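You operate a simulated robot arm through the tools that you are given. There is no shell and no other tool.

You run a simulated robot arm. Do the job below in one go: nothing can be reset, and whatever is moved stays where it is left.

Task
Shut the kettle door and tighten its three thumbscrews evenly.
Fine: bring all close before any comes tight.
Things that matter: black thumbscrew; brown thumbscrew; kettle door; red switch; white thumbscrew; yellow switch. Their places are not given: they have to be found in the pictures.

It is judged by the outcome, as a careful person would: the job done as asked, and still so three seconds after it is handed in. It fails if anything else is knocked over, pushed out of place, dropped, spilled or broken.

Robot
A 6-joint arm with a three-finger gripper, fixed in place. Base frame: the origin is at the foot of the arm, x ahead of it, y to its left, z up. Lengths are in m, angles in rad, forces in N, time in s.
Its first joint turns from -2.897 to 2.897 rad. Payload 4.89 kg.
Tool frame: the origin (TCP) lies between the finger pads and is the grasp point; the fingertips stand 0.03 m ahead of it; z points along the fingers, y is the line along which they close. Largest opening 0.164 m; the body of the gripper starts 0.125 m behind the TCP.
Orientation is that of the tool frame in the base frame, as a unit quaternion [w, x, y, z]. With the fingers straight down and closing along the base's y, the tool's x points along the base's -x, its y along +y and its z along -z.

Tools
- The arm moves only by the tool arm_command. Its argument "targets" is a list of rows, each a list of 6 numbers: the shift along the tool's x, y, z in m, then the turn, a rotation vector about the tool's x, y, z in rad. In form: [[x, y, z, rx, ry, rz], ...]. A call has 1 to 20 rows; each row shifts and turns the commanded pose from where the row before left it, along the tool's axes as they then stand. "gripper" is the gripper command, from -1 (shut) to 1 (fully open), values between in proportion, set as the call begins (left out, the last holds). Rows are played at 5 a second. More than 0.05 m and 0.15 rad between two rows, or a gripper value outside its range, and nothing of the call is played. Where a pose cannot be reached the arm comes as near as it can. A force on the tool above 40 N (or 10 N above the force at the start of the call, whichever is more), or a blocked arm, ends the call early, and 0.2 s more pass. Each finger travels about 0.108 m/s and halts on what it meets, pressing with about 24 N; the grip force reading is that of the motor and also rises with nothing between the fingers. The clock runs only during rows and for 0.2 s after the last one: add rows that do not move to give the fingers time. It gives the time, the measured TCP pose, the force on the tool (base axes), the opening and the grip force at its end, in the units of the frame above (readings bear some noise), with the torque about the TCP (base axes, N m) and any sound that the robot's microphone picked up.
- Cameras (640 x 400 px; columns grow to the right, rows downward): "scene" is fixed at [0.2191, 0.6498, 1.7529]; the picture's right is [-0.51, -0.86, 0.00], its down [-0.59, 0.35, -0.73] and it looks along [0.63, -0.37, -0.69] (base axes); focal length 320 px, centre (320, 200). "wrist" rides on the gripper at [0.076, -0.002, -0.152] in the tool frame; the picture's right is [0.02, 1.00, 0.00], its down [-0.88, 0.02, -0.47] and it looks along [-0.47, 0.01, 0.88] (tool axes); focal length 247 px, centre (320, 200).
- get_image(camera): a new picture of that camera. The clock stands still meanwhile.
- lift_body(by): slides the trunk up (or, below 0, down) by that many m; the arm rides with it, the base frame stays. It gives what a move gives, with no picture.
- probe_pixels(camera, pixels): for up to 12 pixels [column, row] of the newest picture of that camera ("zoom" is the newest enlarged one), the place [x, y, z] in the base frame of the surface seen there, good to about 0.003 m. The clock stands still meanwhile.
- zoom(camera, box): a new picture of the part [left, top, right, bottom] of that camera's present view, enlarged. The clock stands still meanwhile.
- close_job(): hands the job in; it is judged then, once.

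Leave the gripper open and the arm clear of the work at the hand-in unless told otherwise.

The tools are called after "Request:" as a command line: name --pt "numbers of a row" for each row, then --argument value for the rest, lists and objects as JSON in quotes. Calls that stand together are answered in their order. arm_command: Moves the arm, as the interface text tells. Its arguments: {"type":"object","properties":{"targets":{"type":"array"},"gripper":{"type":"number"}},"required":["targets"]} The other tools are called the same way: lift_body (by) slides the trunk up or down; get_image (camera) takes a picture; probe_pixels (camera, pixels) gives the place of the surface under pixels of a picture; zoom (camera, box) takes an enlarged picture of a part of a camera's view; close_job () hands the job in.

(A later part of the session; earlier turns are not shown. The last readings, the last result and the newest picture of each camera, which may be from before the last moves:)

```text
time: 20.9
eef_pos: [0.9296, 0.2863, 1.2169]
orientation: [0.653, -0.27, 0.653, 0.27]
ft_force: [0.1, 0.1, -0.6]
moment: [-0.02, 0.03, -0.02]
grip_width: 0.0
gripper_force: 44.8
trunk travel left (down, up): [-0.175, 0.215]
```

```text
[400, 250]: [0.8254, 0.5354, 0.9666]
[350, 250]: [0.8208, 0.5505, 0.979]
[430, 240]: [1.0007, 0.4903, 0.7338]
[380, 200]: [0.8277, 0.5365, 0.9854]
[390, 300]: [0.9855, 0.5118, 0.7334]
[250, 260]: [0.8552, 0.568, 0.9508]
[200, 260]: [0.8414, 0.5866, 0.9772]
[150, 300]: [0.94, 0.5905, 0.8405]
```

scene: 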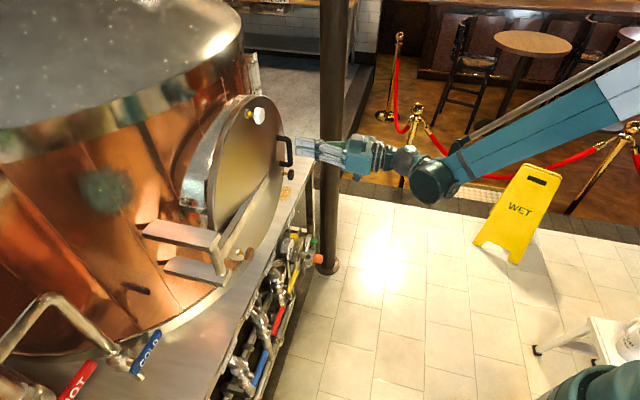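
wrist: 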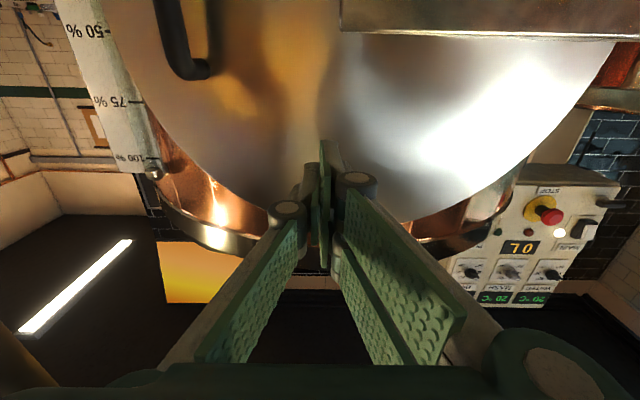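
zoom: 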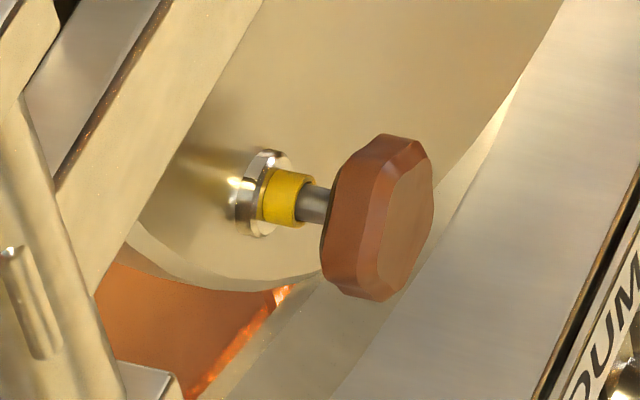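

All three knobs stand equally, with front faces about 0.042 m off the door face. My estimates, where s runs along the door to the right as I face it:
- White: s≈0.414, z≈1.327
- Black: s≈0.608, z≈0.974
- Brown: s≈0.211, z≈0.971

The knobs are about 44 mm across with a shaft, a yellow collar and a silver boss behind. Next I open the fingers to about 0.09 m and move in front of the white knob, tips about 0.07 m short of it, to view it with the wrist camera.

Request:
arm_command --pt "-0.0275 0.0101 0 0 0 0" --pt "-0.0275 0.0101 0 0 0 0" --pt "-0.0275 0.0101 0 0 0 0" --pt "-0.0275 0.0102 0 0 0 0" --pt "0 0 0 0 0 0" --gripper 0.1

Request:
get_image --camera "wrist"

Request:
get_image --camera "scene"

```text
time: 22.1
eef_pos: [0.9027, 0.317, 1.3282]
orientation: [0.653, -0.272, 0.654, 0.27]
ft_force: [-0.3, -0.6, 0.9]
moment: [0.01, 0.01, -0.03]
grip_width: 0.0901
gripper_force: 0.0
trunk travel left (down, up): [-0.175, 0.215]
```

```text
taken
```

wrist: 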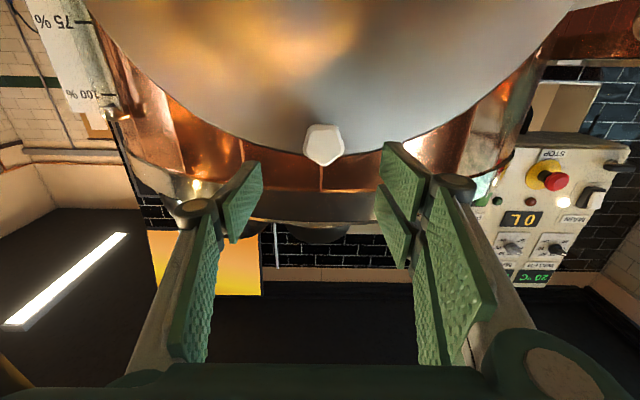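

```text
taken
```

scene: 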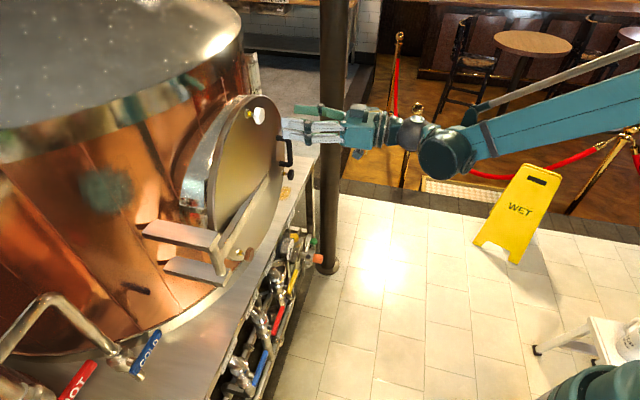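

The white knob shows at (323,145) in the wrist picture, almost centred between the fingers. I'll zoom in and probe its edges to find its centre.

Request:
zoom --camera "wrist" --box '[288, 113, 360, 173]'

```text
6.67 times, centred on (324, 143) of wrist
```

zoom: 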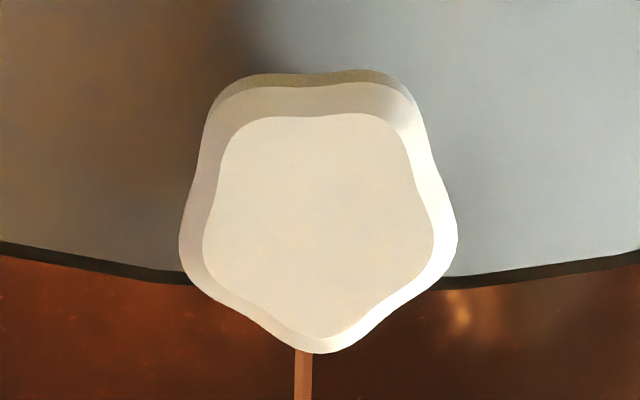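

Request:
probe_pixels --camera "zoom" --pixels '[[318, 213], [225, 245], [415, 240], [318, 325], [255, 130], [375, 130], [318, 170], [318, 260], [190, 240], [447, 235], [300, 85], [100, 150]]'

```text
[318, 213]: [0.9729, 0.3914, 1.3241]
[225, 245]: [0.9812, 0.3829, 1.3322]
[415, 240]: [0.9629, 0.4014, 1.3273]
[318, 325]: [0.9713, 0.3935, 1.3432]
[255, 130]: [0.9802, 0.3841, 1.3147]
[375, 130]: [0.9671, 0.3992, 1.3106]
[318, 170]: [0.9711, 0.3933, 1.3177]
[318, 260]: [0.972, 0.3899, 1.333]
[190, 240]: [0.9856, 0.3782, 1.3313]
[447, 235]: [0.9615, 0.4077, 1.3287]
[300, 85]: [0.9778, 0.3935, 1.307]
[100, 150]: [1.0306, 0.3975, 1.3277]
```

White knob centre from the probes: s≈0.4106, z≈1.3255, front face 0.045 m off the door, with one lobe pointing up. A squeeze along lobe-to-valley is most stable, so I'll correct the small offset, then roll the tool by -90° (leaving range to turn clockwise) and check that the wrist can do it.

Request:
arm_command --pt "0.0027 0.0035 0 0 0 0" --pt "0 0 0 0 0 -0.143" --pt "0 0 0 0 0 -0.143" --pt "0 0 0 0 0 -0.143" --pt "0 0 0 0 0 -0.143" --pt "0 0 0 0 0 -0.143" --pt "0 0 0 0 0 -0.143" --pt "0 0 0 0 0 -0.143" --pt "0 0 0 0 0 -0.143" --pt "0 0 0 0 0 -0.143" --pt "0 0 0 0 0 -0.143" --pt "0 0 0 0 0 -0.1408" --pt "0 0 0 0 0 0"

Request:
get_image --camera "wrist"

Request:
get_image --camera "scene"

```text
time: 24.9
eef_pos: [0.8996, 0.319, 1.3249]
orientation: [-0.653, 0.654, -0.27, 0.271]
ft_force: [0.8, 0.2, 0.5]
moment: [0.0, 0.0, 0.01]
grip_width: 0.09
gripper_force: 0.0
trunk travel left (down, up): [-0.175, 0.215]
```

```text
taken
```

wrist: 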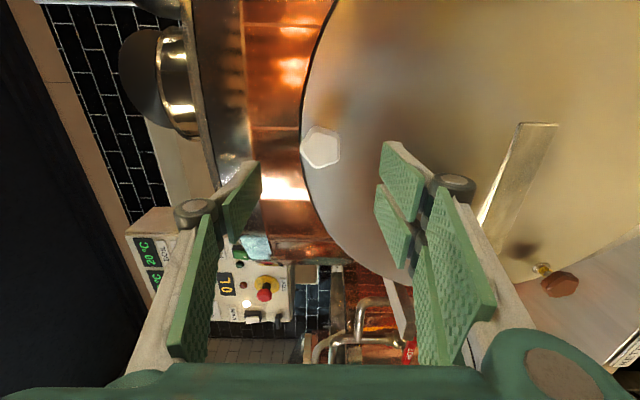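

```text
taken
```

scene: 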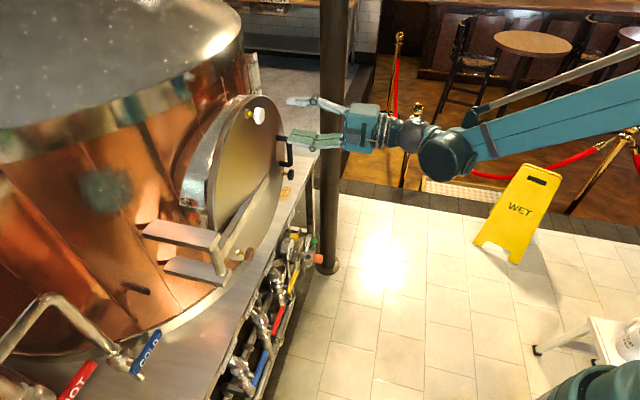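

The -90° roll works, and the knob sits at column 320, centred between the fingers. I'll try rolling further to -162° to learn whether the wrist allows longer turns per grip.

Request:
arm_command --pt "0 0 0 0 0 -0.1396" --pt "0 0 0 0 0 -0.1396" --pt "0 0 0 0 0 -0.1396" --pt "0 0 0 0 0 -0.1396" --pt "0 0 0 0 0 -0.1396" --pt "0 0 0 0 0 -0.1396" --pt "0 0 0 0 0 -0.1396" --pt "0 0 0 0 0 -0.1396" --pt "0 0 0 0 0 -0.1398" --pt "0 0 0 0 0 0"

Request:
get_image --camera "wrist"

```text
time: 27.1
eef_pos: [0.8988, 0.317, 1.3245]
orientation: [-0.368, 0.688, 0.165, 0.603]
ft_force: [-0.5, 0.3, -0.4]
moment: [-0.04, -0.02, 0.01]
grip_width: 0.0903
gripper_force: 0.0
trunk travel left (down, up): [-0.175, 0.215]
```

```text
taken
```

wrist: 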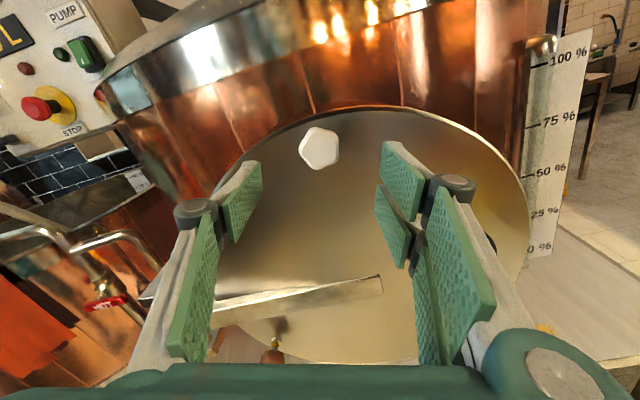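

The -162° roll is reached too, so the wrist range is wide. With the image now upright, the white knob is at (319,148). I'll advance 0.094 m so the pads straddle the knob, tips ending just past its back and about 0.025 m short of the door face.

Request:
arm_command --pt "0 0 0.03 0 0 0" --pt "0 0 0.03 0 0 0" --pt "0 0 0.02 0 0 0" --pt "0 0 0.0143 0 0 0" --pt "0 0 0 0 0 0"

Request:
get_image --camera "wrist"

Request:
zoom --camera "scene" --box '[220, 85, 310, 145]'

```text
time: 28.3
eef_pos: [0.9661, 0.3849, 1.3263]
orientation: [-0.369, 0.688, 0.165, 0.603]
ft_force: [0.5, -0.2, 0.7]
moment: [0.02, 0.02, -0.01]
grip_width: 0.09
gripper_force: 0.1
trunk travel left (down, up): [-0.175, 0.215]
```

```text
taken
```

wrist: 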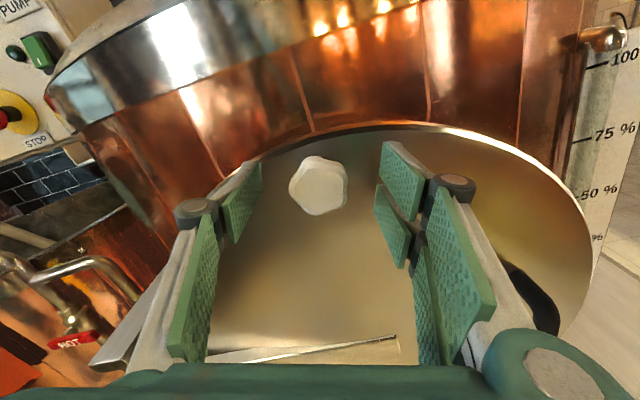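

```text
6.67 times, centred on (265, 115) of scene
```

zoom: 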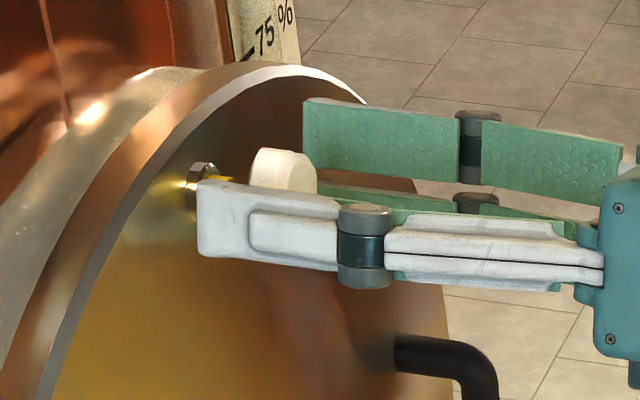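

The pads straddle the white knob, centred. I'll close the fingers on it without moving.

Request:
arm_command --pt "0 0 0 0 0 0" --pt "0 0 0 0 0 0" --pt "0 0 0 0 0 0" --pt "0 0 0 0 0 0" --gripper -1

Request:
get_image --camera "wrist"

```text
time: 29.3
eef_pos: [0.9646, 0.3854, 1.3267]
orientation: [-0.37, 0.688, 0.165, 0.602]
ft_force: [-0.7, 2.8, 0.5]
moment: [-0.01, 0.01, -0.03]
grip_width: 0.0423
gripper_force: 44.9
trunk travel left (down, up): [-0.175, 0.215]
```

```text
taken
```

wrist: 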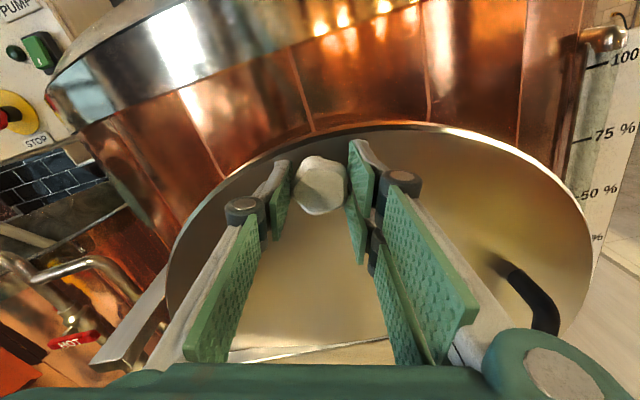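

The knob is held at 42 mm width, with little side force. I'll turn clockwise (positive about the tool z) by 1 rad and watch torque and force.

Request:
arm_command --pt "0 0 0 0 0 0.125" --pt "0 0 0 0 0 0.125" --pt "0 0 0 0 0 0.125" --pt "0 0 0 0 0 0.125" --pt "0 0 0 0 0 0.125" --pt "0 0 0 0 0 0.125" --pt "0 0 0 0 0 0.125" --pt "0 0 0 0 0 0.125"

Request:
get_image --camera "wrist"

Request:
zoom --camera "scene" --box '[220, 85, 310, 145]'

```text
time: 31.1
eef_pos: [0.9673, 0.3854, 1.3244]
orientation: [-0.614, 0.683, -0.185, 0.35]
ft_force: [2.2, -21.9, -20.1]
moment: [-0.46, 0.36, -0.69]
grip_width: 0.0425
gripper_force: 44.6
trunk travel left (down, up): [-0.175, 0.215]
```

```text
taken
```

wrist: 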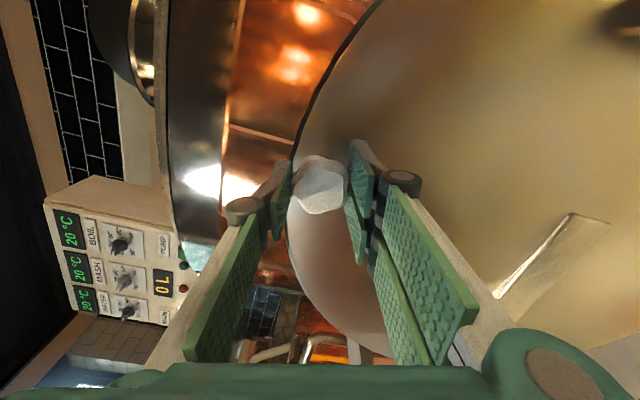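

```text
6.67 times, centred on (265, 115) of scene
```

zoom: 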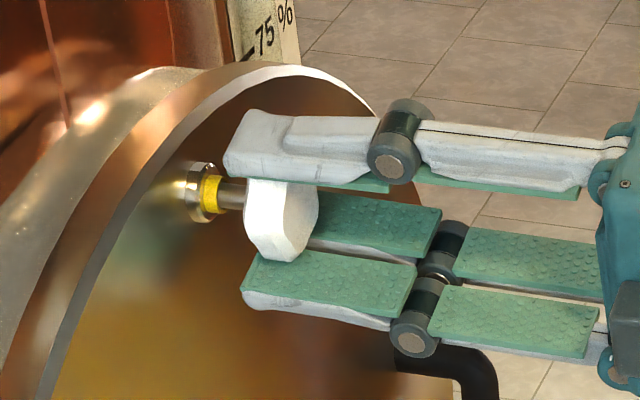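

The knob turned with me, but I read about 22 N sideways, so my turning centre is slightly off the knob's axis. I'll wait with no motion and read again, and inspect the scene to see how far the shaft and yellow collar have moved.

Request:
arm_command --pt "0 0 0 0 0 0" --pt "0 0 0 0 0 0"

Request:
zoom --camera "scene" --box '[236, 95, 284, 131]'

Request:
probe_pixels --camera "zoom" --pixels '[[290, 200], [250, 200], [330, 190], [205, 170], [225, 178], [180, 190], [290, 260], [150, 250]]'

```text
time: 31.7
eef_pos: [0.9675, 0.3834, 1.3247]
orientation: [-0.612, 0.683, -0.186, 0.353]
ft_force: [2.3, -9.3, -14.3]
moment: [-0.27, 0.24, -0.39]
grip_width: 0.0417
gripper_force: 44.8
trunk travel left (down, up): [-0.175, 0.215]
stopped in row 2: the force on the tool passed its limit at 41 N (the readings are from after the stop); the commanded pose is now the measured one
```

```text
11.11 times, centred on (260, 113) of scene
```

zoom: 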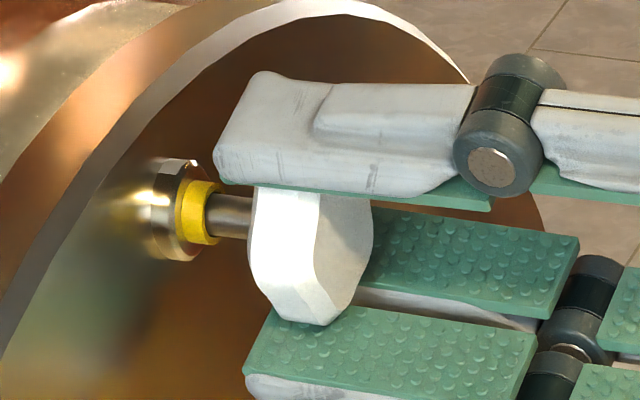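

```text
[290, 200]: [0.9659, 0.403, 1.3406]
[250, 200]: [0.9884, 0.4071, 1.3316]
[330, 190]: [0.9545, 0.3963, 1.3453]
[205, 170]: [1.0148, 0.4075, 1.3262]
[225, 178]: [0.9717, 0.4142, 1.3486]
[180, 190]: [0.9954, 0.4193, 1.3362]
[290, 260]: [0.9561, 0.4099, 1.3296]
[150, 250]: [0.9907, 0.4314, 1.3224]
```

Something telling: the yellow collar has sunk into the silver boss, from about 39 px sticking out to about 22 px after roughly 1 rad. The knob itself stays at the same distance. So the yellow collar shows the remaining travel, and only about 1.3 rad may be left. I'll release white now and bring the other two to the same state. I open the fingers to 0.062 m.

Request:
arm_command --pt "0 0 0 0 0 0" --pt "0 0 0 0 0 0" --gripper -0.2

Request:
get_image --camera "wrist"

Request:
zoom --camera "wrist" --box '[270, 140, 370, 230]'

Request:
zoom --camera "scene" --box '[236, 95, 284, 131]'

```text
time: 32.3
eef_pos: [0.9651, 0.3852, 1.3255]
orientation: [-0.612, 0.683, -0.185, 0.352]
ft_force: [0.0, 0.0, 1.2]
moment: [0.01, 0.01, -0.03]
grip_width: 0.0657
gripper_force: 0.0
trunk travel left (down, up): [-0.175, 0.215]
```

```text
taken
```

wrist: 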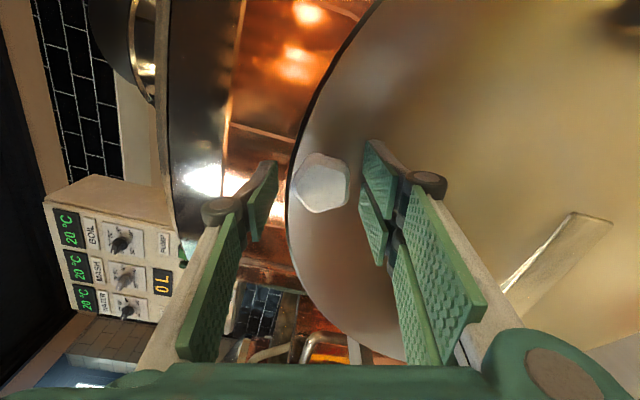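

```text
4.44 times, centred on (320, 185) of wrist
```

zoom: 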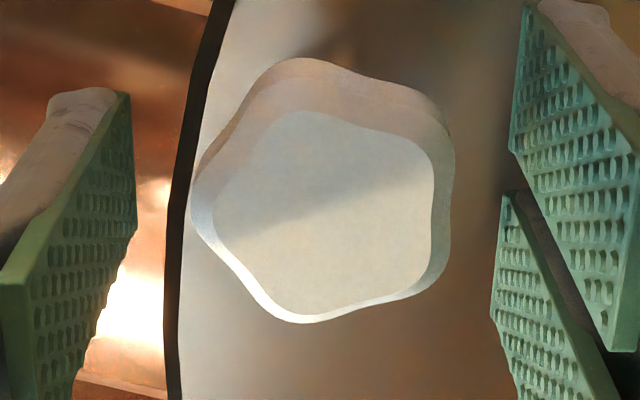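

```text
11.11 times, centred on (260, 113) of scene
```

zoom: 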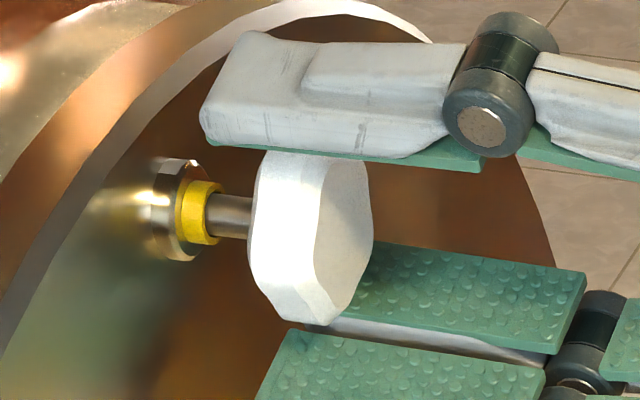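

White's knob is still centred to within 2 mm. I'll back out 0.08 m, then travel to in front of the black knob at this safe standoff (tips stay about 0.05 m outside the handle).

Request:
arm_command --pt "0 0 -0.025 0 0 0" --pt "0 0 -0.03 0 0 0" --pt "0 0 -0.025 0 0 0" --pt "0.01134 0.04324 0 0 0 0" --pt "0.01134 0.04324 0 0 0 0" --pt "0.01134 0.04324 0 0 0 0" --pt "0.01134 0.04324 0 0 0 0" --pt "0.01134 0.04324 0 0 0 0" --pt "0.01134 0.04324 0 0 0 0" --pt "0.01134 0.04324 0 0 0 0" --pt "0.01134 0.04324 0 0 0 0" --pt "0.01134 0.04324 0 0 0 0" --pt "0 0 0 0 0 0"

Request:
get_image --camera "wrist"

Request:
get_image --camera "scene"

```text
time: 35.1
eef_pos: [1.0471, 0.1869, 0.9744]
orientation: [-0.612, 0.684, -0.184, 0.352]
ft_force: [1.6, 0.3, -0.2]
moment: [0.0, 0.0, -0.01]
grip_width: 0.0655
gripper_force: 0.1
trunk travel left (down, up): [-0.175, 0.215]
```

```text
taken
```

wrist: 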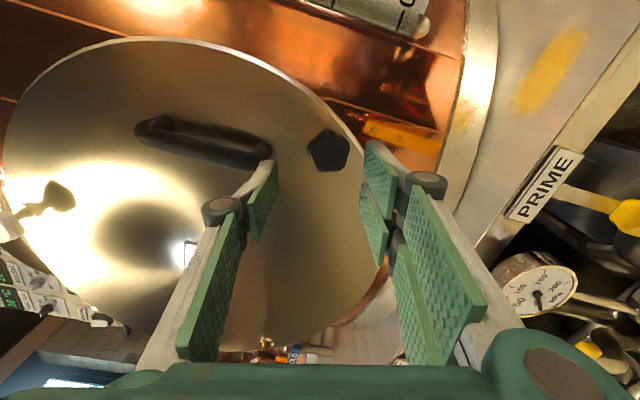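

```text
taken
```

scene: 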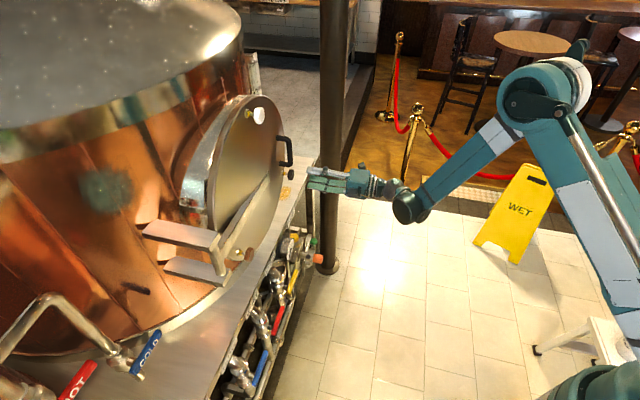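

Reached. The black knob is at about (328,150) in the wrist picture; the handle is to its left. I'll zoom in for centre and lobe direction.

Request:
zoom --camera "wrist" --box '[290, 118, 370, 183]'

Request:
probe_pixels --camera "zoom" --pixels '[[310, 200], [340, 110], [340, 290], [210, 250], [215, 150], [410, 200], [310, 150], [310, 250], [260, 200], [370, 200], [500, 350], [130, 350]]'

```text
6.15 times, centred on (330, 150) of wrist
```

zoom: 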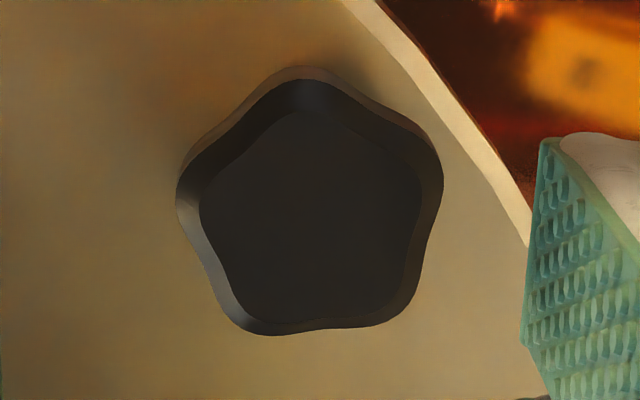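

```text
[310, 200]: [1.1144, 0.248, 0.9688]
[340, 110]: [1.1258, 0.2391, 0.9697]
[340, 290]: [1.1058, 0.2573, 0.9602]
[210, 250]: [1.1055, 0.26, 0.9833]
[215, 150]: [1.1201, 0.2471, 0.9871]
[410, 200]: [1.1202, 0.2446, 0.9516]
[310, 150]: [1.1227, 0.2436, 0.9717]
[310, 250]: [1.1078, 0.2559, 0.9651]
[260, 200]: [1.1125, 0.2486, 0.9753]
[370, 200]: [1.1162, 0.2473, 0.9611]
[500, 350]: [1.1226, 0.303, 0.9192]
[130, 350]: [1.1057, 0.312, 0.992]
```

Black knob centre: s≈0.609, z≈0.9665, lobes in the same start position as white had. I'll shift 8 mm to centre on it and roll to -54°, a lobe-to-valley grip that keeps the fingers away from the handle.

Request:
arm_command --pt "-0.0013 0.0078 0 0 0 0" --pt "0 0 0 0 0 0.1264" --pt "0 0 0 0 0 0.1264" --pt "0 0 0 0 0 0.1264" --pt "0 0 0 0 0 0.1264" --pt "0 0 0 0 0 0.1264" --pt "0 0 0 0 0 0.1264" --pt "0 0 0 0 0 0.1264" --pt "0 0 0 0 0 0"

Request:
get_image --camera "wrist"

Request:
zoom --camera "wrist" --box '[280, 113, 360, 183]'

```text
time: 37.1
eef_pos: [1.0486, 0.1883, 0.9674]
orientation: [0.705, -0.538, 0.459, -0.055]
ft_force: [0.2, -0.4, 0.1]
moment: [0.02, 0.01, 0.02]
grip_width: 0.0659
gripper_force: 0.1
trunk travel left (down, up): [-0.175, 0.215]
```

```text
taken
```

wrist: 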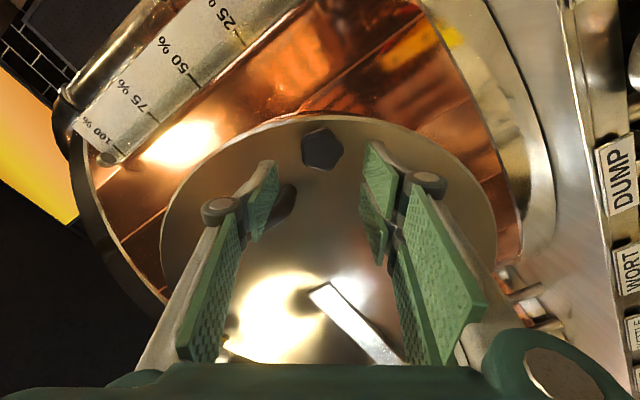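

```text
5.71 times, centred on (320, 148) of wrist
```

zoom: 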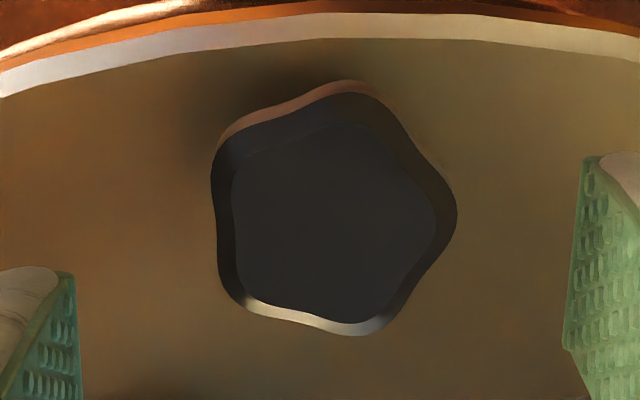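

The lobe now points right and the flat left between the fingers, with about a 2 mm offset left to correct. I'll correct it and advance 0.08 m to straddle the black knob.

Request:
arm_command --pt "0.0013 0.0014 0 0 0 0" --pt "0 0 0.03 0 0 0" --pt "0 0 0.03 0 0 0" --pt "0 0 0.0204 0 0 0" --pt "0 0 0 0 0 0"

Request:
zoom --camera "wrist" --box '[250, 130, 390, 240]'

Request:
zoom --camera "scene" --box '[268, 155, 316, 191]'

```text
time: 38.3
eef_pos: [1.1064, 0.2464, 0.9654]
orientation: [0.704, -0.539, 0.459, -0.055]
ft_force: [-0.6, -0.3, -0.6]
moment: [0.0, 0.0, -0.01]
grip_width: 0.0656
gripper_force: 0.0
trunk travel left (down, up): [-0.175, 0.215]
```

```text
3.64 times, centred on (320, 185) of wrist
```

zoom: 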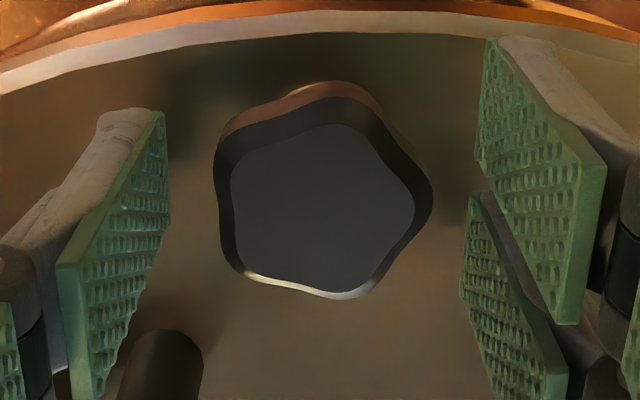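

```text
11.11 times, centred on (292, 173) of scene
```

zoom: 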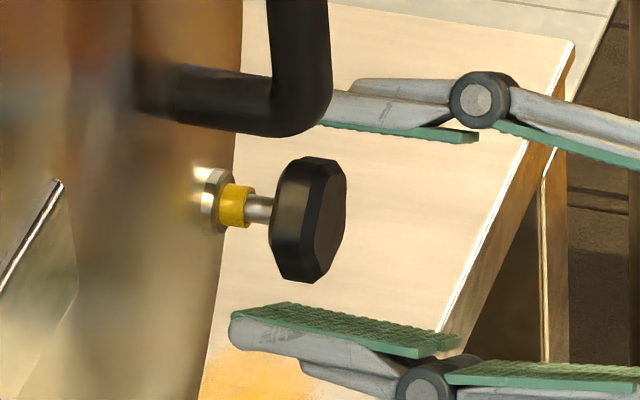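

Centred apart from about 1.5 mm along the closing line. I'll correct that, then close on the black knob.

Request:
arm_command --pt "0 0.0015 0 0 0 0" --pt "0 0 0 0 0 0"

Request:
arm_command --pt "0 0 0 0 0 0" --pt "0 0 0 0 0 0" --pt "0 0 0 0 0 0" --gripper -1

Request:
zoom --camera "wrist" --box '[250, 130, 390, 240]'

```text
time: 38.9
eef_pos: [1.1057, 0.2471, 0.9644]
orientation: [0.704, -0.538, 0.459, -0.056]
ft_force: [0.1, 0.3, -0.1]
moment: [-0.02, -0.01, -0.02]
grip_width: 0.0655
gripper_force: 0.1
trunk travel left (down, up): [-0.175, 0.215]
```

```text
time: 39.7
eef_pos: [1.1051, 0.2441, 0.9647]
orientation: [0.705, -0.537, 0.46, -0.057]
ft_force: [29.4, -7.2, 22.2]
moment: [0.3, -0.27, -0.8]
grip_width: 0.042
gripper_force: 44.8
trunk travel left (down, up): [-0.175, 0.215]
```

```text
3.64 times, centred on (320, 185) of wrist
```

zoom: 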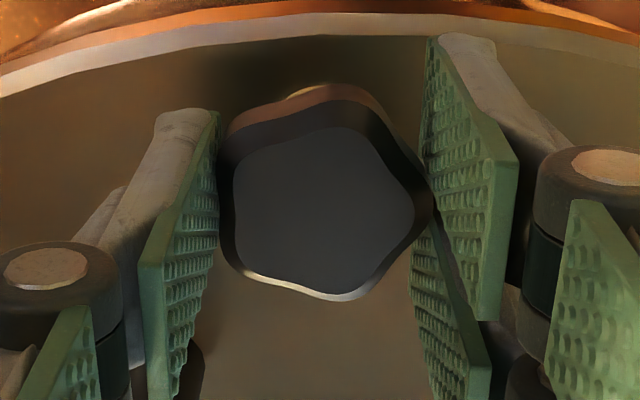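

The grip pulls the tool by about 33 N along its -y, so my last nudge was the wrong way. I'll shift -1.5 mm along y and read again.

Request:
arm_command --pt "0 -0.0015 0 0 0 0" --pt "0 0 0 0 0 0"

```text
time: 40.3
eef_pos: [1.1068, 0.2448, 0.9661]
orientation: [0.704, -0.539, 0.459, -0.057]
ft_force: [17.6, -7.6, 7.5]
moment: [0.08, -0.02, -0.5]
grip_width: 0.0423
gripper_force: 44.7
trunk travel left (down, up): [-0.175, 0.215]
```

Halved. I'll go a little further, y -1.5 mm and x +0.8 mm, to relax the side load.

Request:
arm_command --pt "0.0008 -0.0015 0 0 0 0" --pt "0 0 0 0 0 0"

```text
time: 40.9
eef_pos: [1.1065, 0.2452, 0.9655]
orientation: [0.704, -0.539, 0.458, -0.056]
ft_force: [-7.2, -3.1, -10.4]
moment: [-0.14, 0.1, 0.4]
grip_width: 0.0422
gripper_force: 45.5
trunk travel left (down, up): [-0.175, 0.215]
```

The side load is small now. I'll turn the black knob clockwise by the same 1.0 rad.

Request:
arm_command --pt "0 0.0006 0 0 0 0.125" --pt "0 0 0 0 0 0.125" --pt "0 0 0 0 0 0.125" --pt "0 0 0 0 0 0.125" --pt "0 0 0 0 0 0.125" --pt "0 0 0 0 0 0.125" --pt "0 0 0 0 0 0.125" --pt "0 0 0 0 0 0.125"

Request:
zoom --camera "scene" --box '[268, 155, 316, 191]'

Request:
zoom --camera "wrist" --box '[250, 130, 390, 240]'

```text
time: 42.7
eef_pos: [1.1049, 0.245, 0.9659]
orientation: [0.645, -0.252, 0.661, 0.289]
ft_force: [-26.0, 6.2, -13.6]
moment: [-0.22, 0.14, 0.68]
grip_width: 0.0421
gripper_force: 44.6
trunk travel left (down, up): [-0.175, 0.215]
```

```text
11.11 times, centred on (292, 173) of scene
```

zoom: 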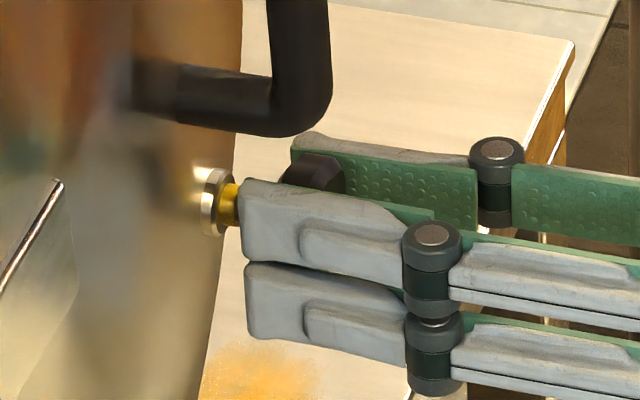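

```text
3.64 times, centred on (320, 185) of wrist
```

zoom: 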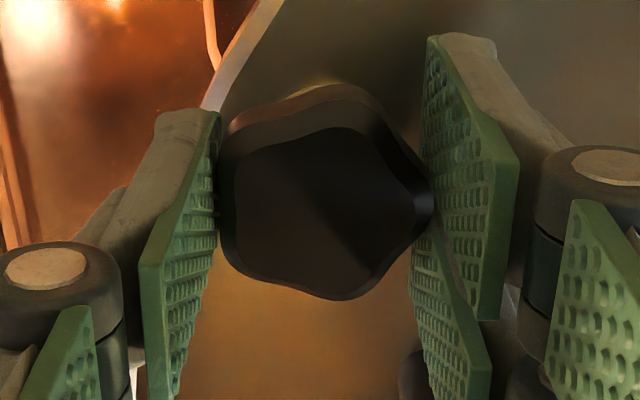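

The black knob turned with the grip. I'll release it by opening to 0.066 m and look at its yellow collar.

Request:
arm_command --pt "0 0 0 0 0 0" --pt "0 0 0 0 0 0" --gripper -0.2

Request:
zoom --camera "wrist" --box '[250, 130, 390, 240]'

Request:
arm_command --pt "0 0 -0.025 0 0 0" --pt "0 0 -0.03 0 0 0" --pt "0 0 -0.025 0 0 0" --pt "0 0 0 0 0 0"

Request:
zoom --camera "scene" --box '[268, 155, 316, 191]'

Request:
zoom --camera "scene" --box '[236, 95, 284, 131]'

```text
time: 43.3
eef_pos: [1.1071, 0.2436, 0.9655]
orientation: [0.645, -0.253, 0.661, 0.288]
ft_force: [0.0, -0.2, 0.0]
moment: [0.01, -0.02, 0.03]
grip_width: 0.0652
gripper_force: 0.0
trunk travel left (down, up): [-0.175, 0.215]
```

```text
3.64 times, centred on (320, 185) of wrist
```

zoom: 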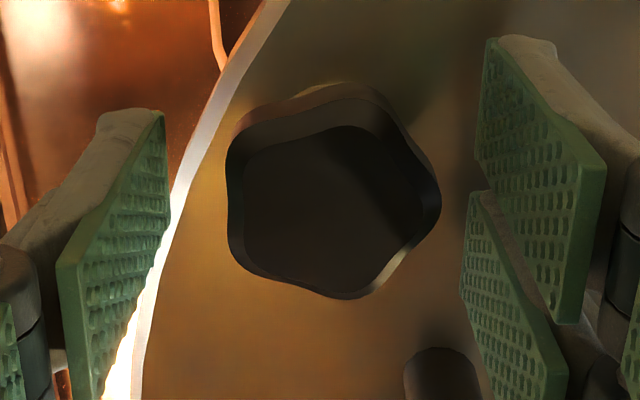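

```text
time: 44.3
eef_pos: [1.0492, 0.1865, 0.9662]
orientation: [0.645, -0.253, 0.661, 0.288]
ft_force: [-0.5, -0.5, 0.9]
moment: [0.02, -0.01, 0.04]
grip_width: 0.0657
gripper_force: 0.0
trunk travel left (down, up): [-0.175, 0.215]
```

```text
11.11 times, centred on (292, 173) of scene
```

zoom: 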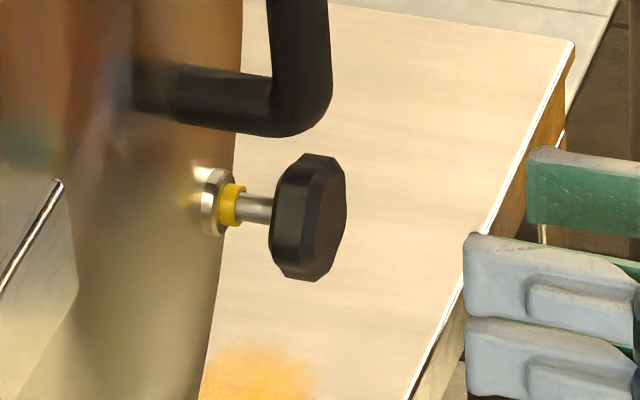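

```text
11.11 times, centred on (260, 113) of scene
```

zoom: 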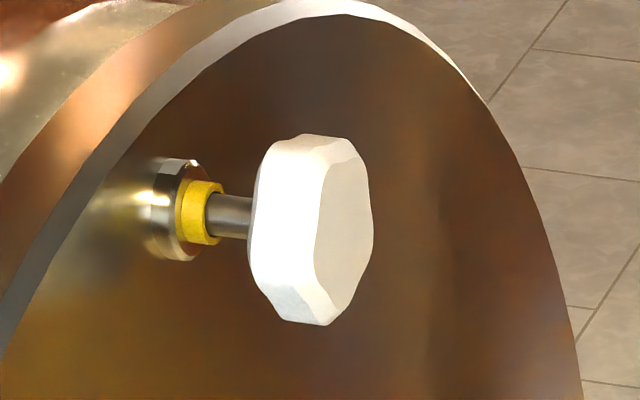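

Both collars now stick out about 56–60% of what they did, so white and black match. Next I travel to the brown knob at standoff and roll back to -54°.

Request:
arm_command --pt "0.002 0.04428 0 0 0 0" --pt "0.002 0.04428 0 0 0 0" --pt "0.002 0.04428 0 0 0 0" --pt "0.002 0.04428 0 0 0 0" --pt "0.002 0.04428 0 0 0 0" --pt "0.002 0.04428 0 0 0 0" --pt "0.002 0.04428 0 0 0 0" --pt "0.002 0.04428 0 0 0 0" --pt "0.002 0.04428 0 0 0 0" --pt "0 0 0 0 0 -0.1429" --pt "0 0 0 0 0 -0.1429" --pt "0 0 0 0 0 -0.1429" --pt "0 0 0 0 0 -0.1429" --pt "0 0 0 0 0 -0.1429" --pt "0 0 0 0 0 -0.1429" --pt "0 0 0 0 0 -0.1429" --pt "0 0 0 0 0 0"

Request:
get_image --camera "wrist"

Request:
get_image --camera "scene"

```text
time: 47.9
eef_pos: [0.817, 0.4863, 1.02]
orientation: [0.704, -0.539, 0.459, -0.057]
ft_force: [0.1, -0.7, -0.8]
moment: [0.0, 0.01, 0.01]
grip_width: 0.0656
gripper_force: 0.0
out of reach, approached as far as the arm can: row 5, 6, 7, 8, 9
trunk travel left (down, up): [-0.175, 0.215]
```

```text
taken
```

wrist: 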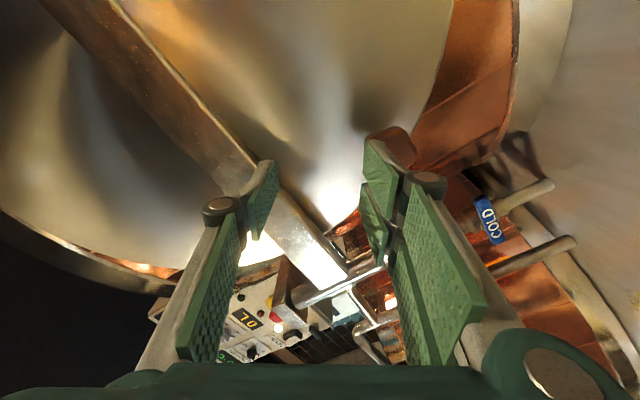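

```text
taken
```

scene: 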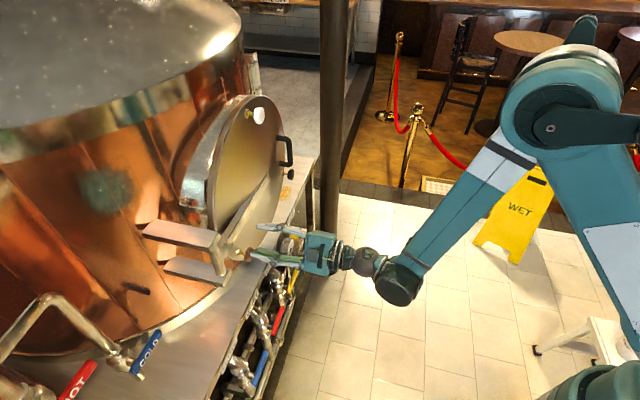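

The brown standoff pose is out of reach: the arm folds too much for a horizontal tool this low and near. It stopped at (0.817,0.486,1.02), about 13 mm in front of the brown knob and touching nothing. Lowering the trunk should ease this. First I retrace sideways along +s to where it was reachable.

Request:
arm_command --pt "0.0358 -0.026 0 0 0 0" --pt "0.0358 -0.026 0 0 0 0" --pt "0.0358 -0.026 0 0 0 0" --pt "0.0358 -0.026 0 0 0 0" --pt "0.0358 -0.026 0 0 0 0" --pt "0.0358 -0.026 0 0 0 0" --pt "0 0 0 0 0 0"

Request:
get_image --camera "scene"

```text
time: 49.5
eef_pos: [1.0064, 0.3003, 1.0228]
orientation: [0.704, -0.539, 0.459, -0.057]
ft_force: [-0.1, 0.1, 0.3]
moment: [-0.03, 0.01, -0.01]
grip_width: 0.0655
gripper_force: 0.0
trunk travel left (down, up): [-0.175, 0.215]
```

```text
taken
```

scene: 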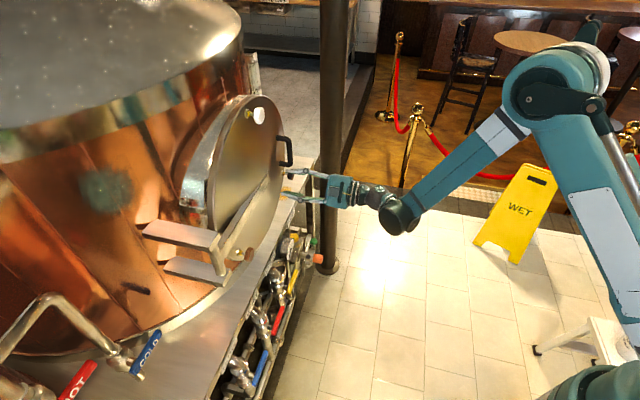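

The commanded pose follows the achieved one, so I'm at s≈0.50, n≈0.924, close to the handle. I back straight out by 0.06 m.

Request:
arm_command --pt "0 0 -0.02 0 0 0" --pt "0 0 -0.02 0 0 0" --pt "0 0 -0.02 0 0 0" --pt "0 0 0 0 0 0"

```text
time: 50.5
eef_pos: [0.9619, 0.2563, 1.0208]
orientation: [0.704, -0.538, 0.46, -0.056]
ft_force: [-0.8, 0.0, -0.8]
moment: [0.0, -0.02, -0.01]
grip_width: 0.0653
gripper_force: 0.1
trunk travel left (down, up): [-0.175, 0.215]
```

I'll probe the pipework under the door before lowering the trunk, to be sure the hand stays above it.

Request:
probe_pixels --camera "scene" --pixels '[[290, 245], [318, 258], [293, 280], [277, 318], [300, 232], [312, 240], [262, 365], [305, 200], [270, 300], [250, 310], [300, 250], [285, 310]]'

```text
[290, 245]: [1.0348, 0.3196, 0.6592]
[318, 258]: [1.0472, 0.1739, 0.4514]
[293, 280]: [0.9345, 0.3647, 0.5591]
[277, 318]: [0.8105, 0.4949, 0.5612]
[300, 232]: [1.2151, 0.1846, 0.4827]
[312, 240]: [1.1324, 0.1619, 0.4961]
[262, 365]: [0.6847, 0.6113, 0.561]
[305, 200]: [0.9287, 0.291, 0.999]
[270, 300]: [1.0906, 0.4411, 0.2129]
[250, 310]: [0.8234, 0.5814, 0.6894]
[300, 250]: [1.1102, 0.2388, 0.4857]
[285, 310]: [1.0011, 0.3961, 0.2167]
```

The pipework tops out at z≈0.69. I lower the trunk by 0.15 m; the hand goes to z≈0.87, clear of it.

Request:
lift_body --by -0.15

Request:
get_image --camera "scene"

```text
time: 52.3
eef_pos: [0.9634, 0.2569, 0.8724]
orientation: [0.705, -0.538, 0.459, -0.057]
ft_force: [-0.3, -0.4, 0.0]
moment: [0.05, 0.01, 0.01]
grip_width: 0.0656
gripper_force: 0.1
trunk travel left (down, up): [-0.025, 0.365]
```

```text
taken
```

scene: 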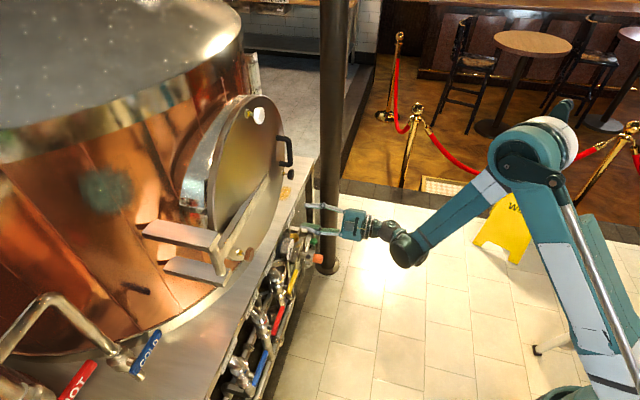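

Next I raise to z≈0.967 and move left to s≈0.35, checking that it's reachable.

Request:
arm_command --pt "-0.028 -0.0385 0 0 0 0" --pt "-0.028 -0.0385 0 0 0 0" --pt "-0.03026 0.02199 0 0 0 0" --pt "-0.03026 0.02199 0 0 0 0" --pt "-0.03026 0.02199 0 0 0 0" --pt "-0.03026 0.02199 0 0 0 0" --pt "0 0 0 0 0 0"

```text
time: 53.9
eef_pos: [0.8562, 0.3637, 0.9647]
orientation: [0.704, -0.538, 0.459, -0.057]
ft_force: [0.1, 0.0, 0.8]
moment: [0.02, -0.01, 0.13]
grip_width: 0.0657
gripper_force: 0.2
trunk travel left (down, up): [-0.025, 0.365]
```

Reached with no complaint. I continue left to s≈0.211.

Request:
arm_command --pt "-0.0277 0.02014 0 0 0 0" --pt "-0.0277 0.02014 0 0 0 0" --pt "-0.0277 0.02014 0 0 0 0" --pt "-0.0277 0.02014 0 0 0 0" --pt "0 0 0 0 0 0"

Request:
get_image --camera "wrist"

Request:
get_image --camera "scene"

```text
time: 55.1
eef_pos: [0.7604, 0.4598, 0.9673]
orientation: [0.704, -0.539, 0.459, -0.057]
ft_force: [0.1, -0.9, 0.1]
moment: [-0.01, 0.0, 0.07]
grip_width: 0.0654
gripper_force: 0.0
trunk travel left (down, up): [-0.025, 0.365]
```

```text
taken
```

wrist: 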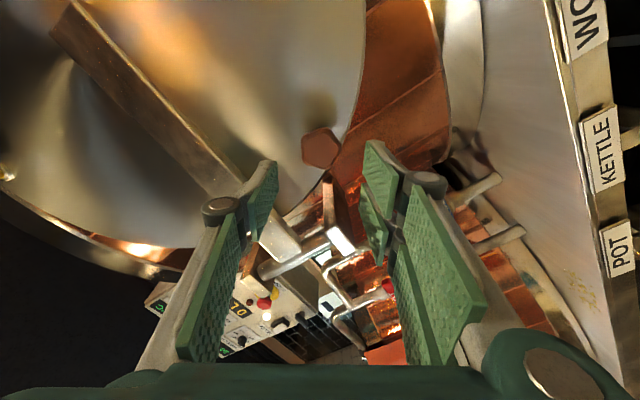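

```text
taken
```

scene: 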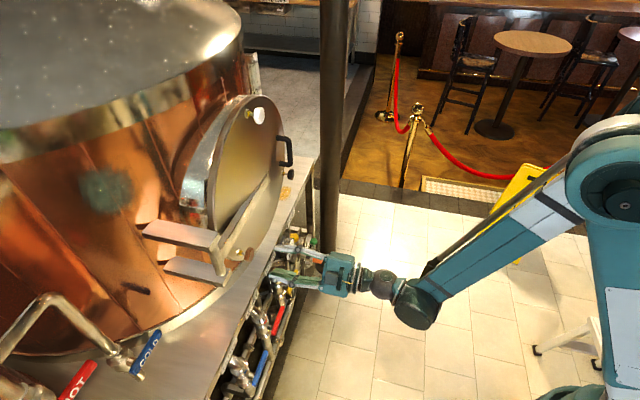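

The brown knob's standoff is reached. The knob shows at about (321,148) in the wrist picture. I'll zoom in for centre and lobes.

Request:
zoom --camera "wrist" --box '[280, 113, 360, 183]'

Request:
probe_pixels --camera "zoom" --pixels '[[325, 215], [260, 215], [390, 215], [325, 160], [325, 270], [360, 150], [280, 290], [150, 100]]'

```text
5.71 times, centred on (320, 148) of wrist
```

zoom: 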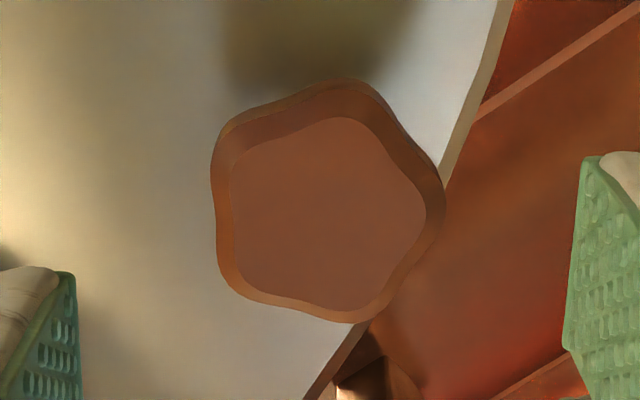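

```text
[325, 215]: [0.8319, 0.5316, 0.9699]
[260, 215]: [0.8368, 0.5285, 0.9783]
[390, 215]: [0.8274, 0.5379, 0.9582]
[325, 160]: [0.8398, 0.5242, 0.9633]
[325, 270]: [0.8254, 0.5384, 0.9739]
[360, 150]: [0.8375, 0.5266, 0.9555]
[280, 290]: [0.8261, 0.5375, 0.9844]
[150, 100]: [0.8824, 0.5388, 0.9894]
```

The brown knob is centred within about 1.5 mm, lobe to the right. Before going in I'll check where the hinge strap runs relative to the left finger, at about (265,190) in the wrist picture.

Request:
get_image --camera "wrist"

Request:
probe_pixels --camera "wrist" --pixels '[[200, 130], [215, 145], [228, 162], [190, 140], [180, 150], [285, 232], [275, 222], [280, 245], [265, 265], [150, 90], [140, 110], [330, 190]]'

```text
taken
```

wrist: 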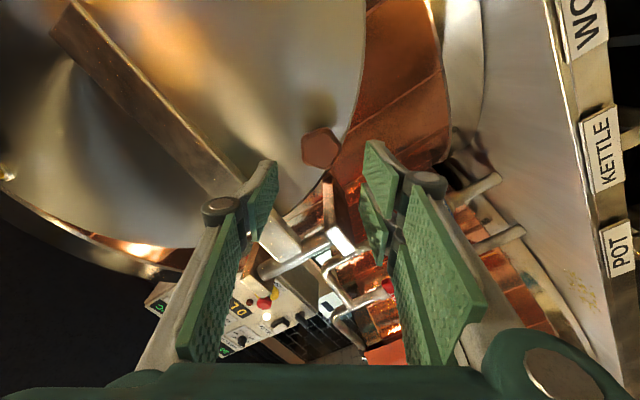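

```text
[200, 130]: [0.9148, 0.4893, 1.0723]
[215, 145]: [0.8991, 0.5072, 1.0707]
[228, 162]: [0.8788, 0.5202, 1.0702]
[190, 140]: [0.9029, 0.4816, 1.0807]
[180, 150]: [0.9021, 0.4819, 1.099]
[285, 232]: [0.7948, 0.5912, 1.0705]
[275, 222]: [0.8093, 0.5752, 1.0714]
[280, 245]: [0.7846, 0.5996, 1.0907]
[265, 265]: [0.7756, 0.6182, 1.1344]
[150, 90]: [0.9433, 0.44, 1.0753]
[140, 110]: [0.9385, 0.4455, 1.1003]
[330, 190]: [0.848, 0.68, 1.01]
```

The strap's lower edge is at z≈1.07, which leaves 0.05 m clearance above the fingers. I'll correct the small offset and advance 0.0925 m onto the brown knob.

Request:
arm_command --pt "-0.0006 0.0014 0 0 0 0" --pt "0 0 0.03 0 0 0" --pt "0 0 0.03 0 0 0" --pt "0 0 0.02 0 0 0" --pt "0 0 0.0125 0 0 0" --pt "0 0 0 0 0 0"

Request:
zoom --camera "wrist" --box '[250, 130, 390, 240]'

Request:
zoom --camera "scene" --box '[220, 235, 268, 271]'

```text
time: 56.5
eef_pos: [0.8251, 0.5262, 0.9647]
orientation: [0.704, -0.538, 0.46, -0.055]
ft_force: [0.1, -0.3, 1.0]
moment: [-0.01, 0.03, -0.01]
grip_width: 0.0657
gripper_force: 0.1
trunk travel left (down, up): [-0.025, 0.365]
```

```text
3.64 times, centred on (320, 185) of wrist
```

zoom: 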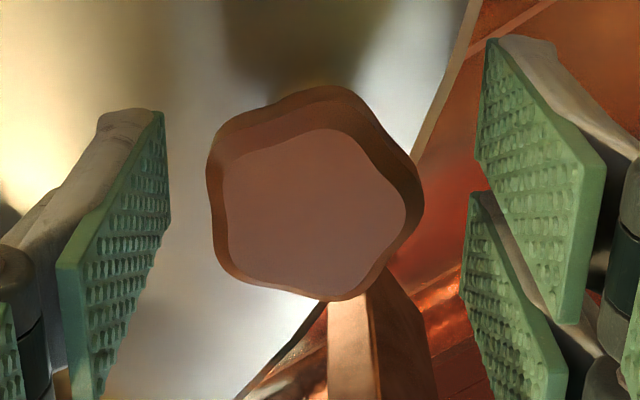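

```text
11.11 times, centred on (244, 253) of scene
```

zoom: 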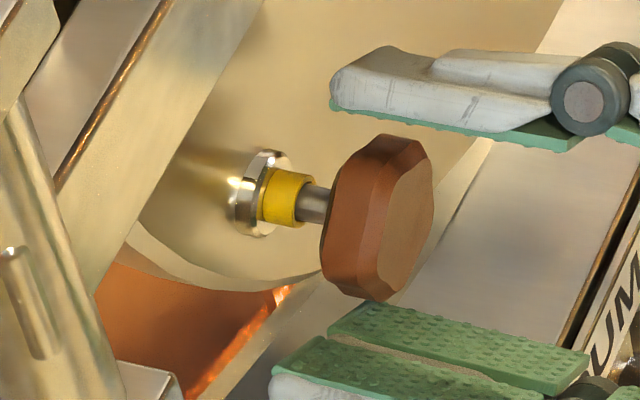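

The knob's mid-width sits about 1.5 mm toward -y. I'll nudge there and close on the brown knob.

Request:
arm_command --pt "-0.0006 -0.0014 0 0 0 0" --pt "0 0 0 0 0 0"

Request:
arm_command --pt "0 0 0 0 0 0" --pt "0 0 0 0 0 0" --pt "0 0 0 0 0 0" --gripper -1

```text
time: 57.1
eef_pos: [0.8246, 0.5264, 0.9649]
orientation: [0.705, -0.538, 0.459, -0.057]
ft_force: [-0.7, -0.3, 0.0]
moment: [-0.01, -0.02, 0.0]
grip_width: 0.066
gripper_force: 0.0
trunk travel left (down, up): [-0.025, 0.365]
```

```text
time: 57.9
eef_pos: [0.8254, 0.5249, 0.9655]
orientation: [0.704, -0.538, 0.459, -0.057]
ft_force: [5.5, -1.2, 4.2]
moment: [0.01, -0.02, -0.14]
grip_width: 0.0421
gripper_force: 45.0
trunk travel left (down, up): [-0.025, 0.365]
```

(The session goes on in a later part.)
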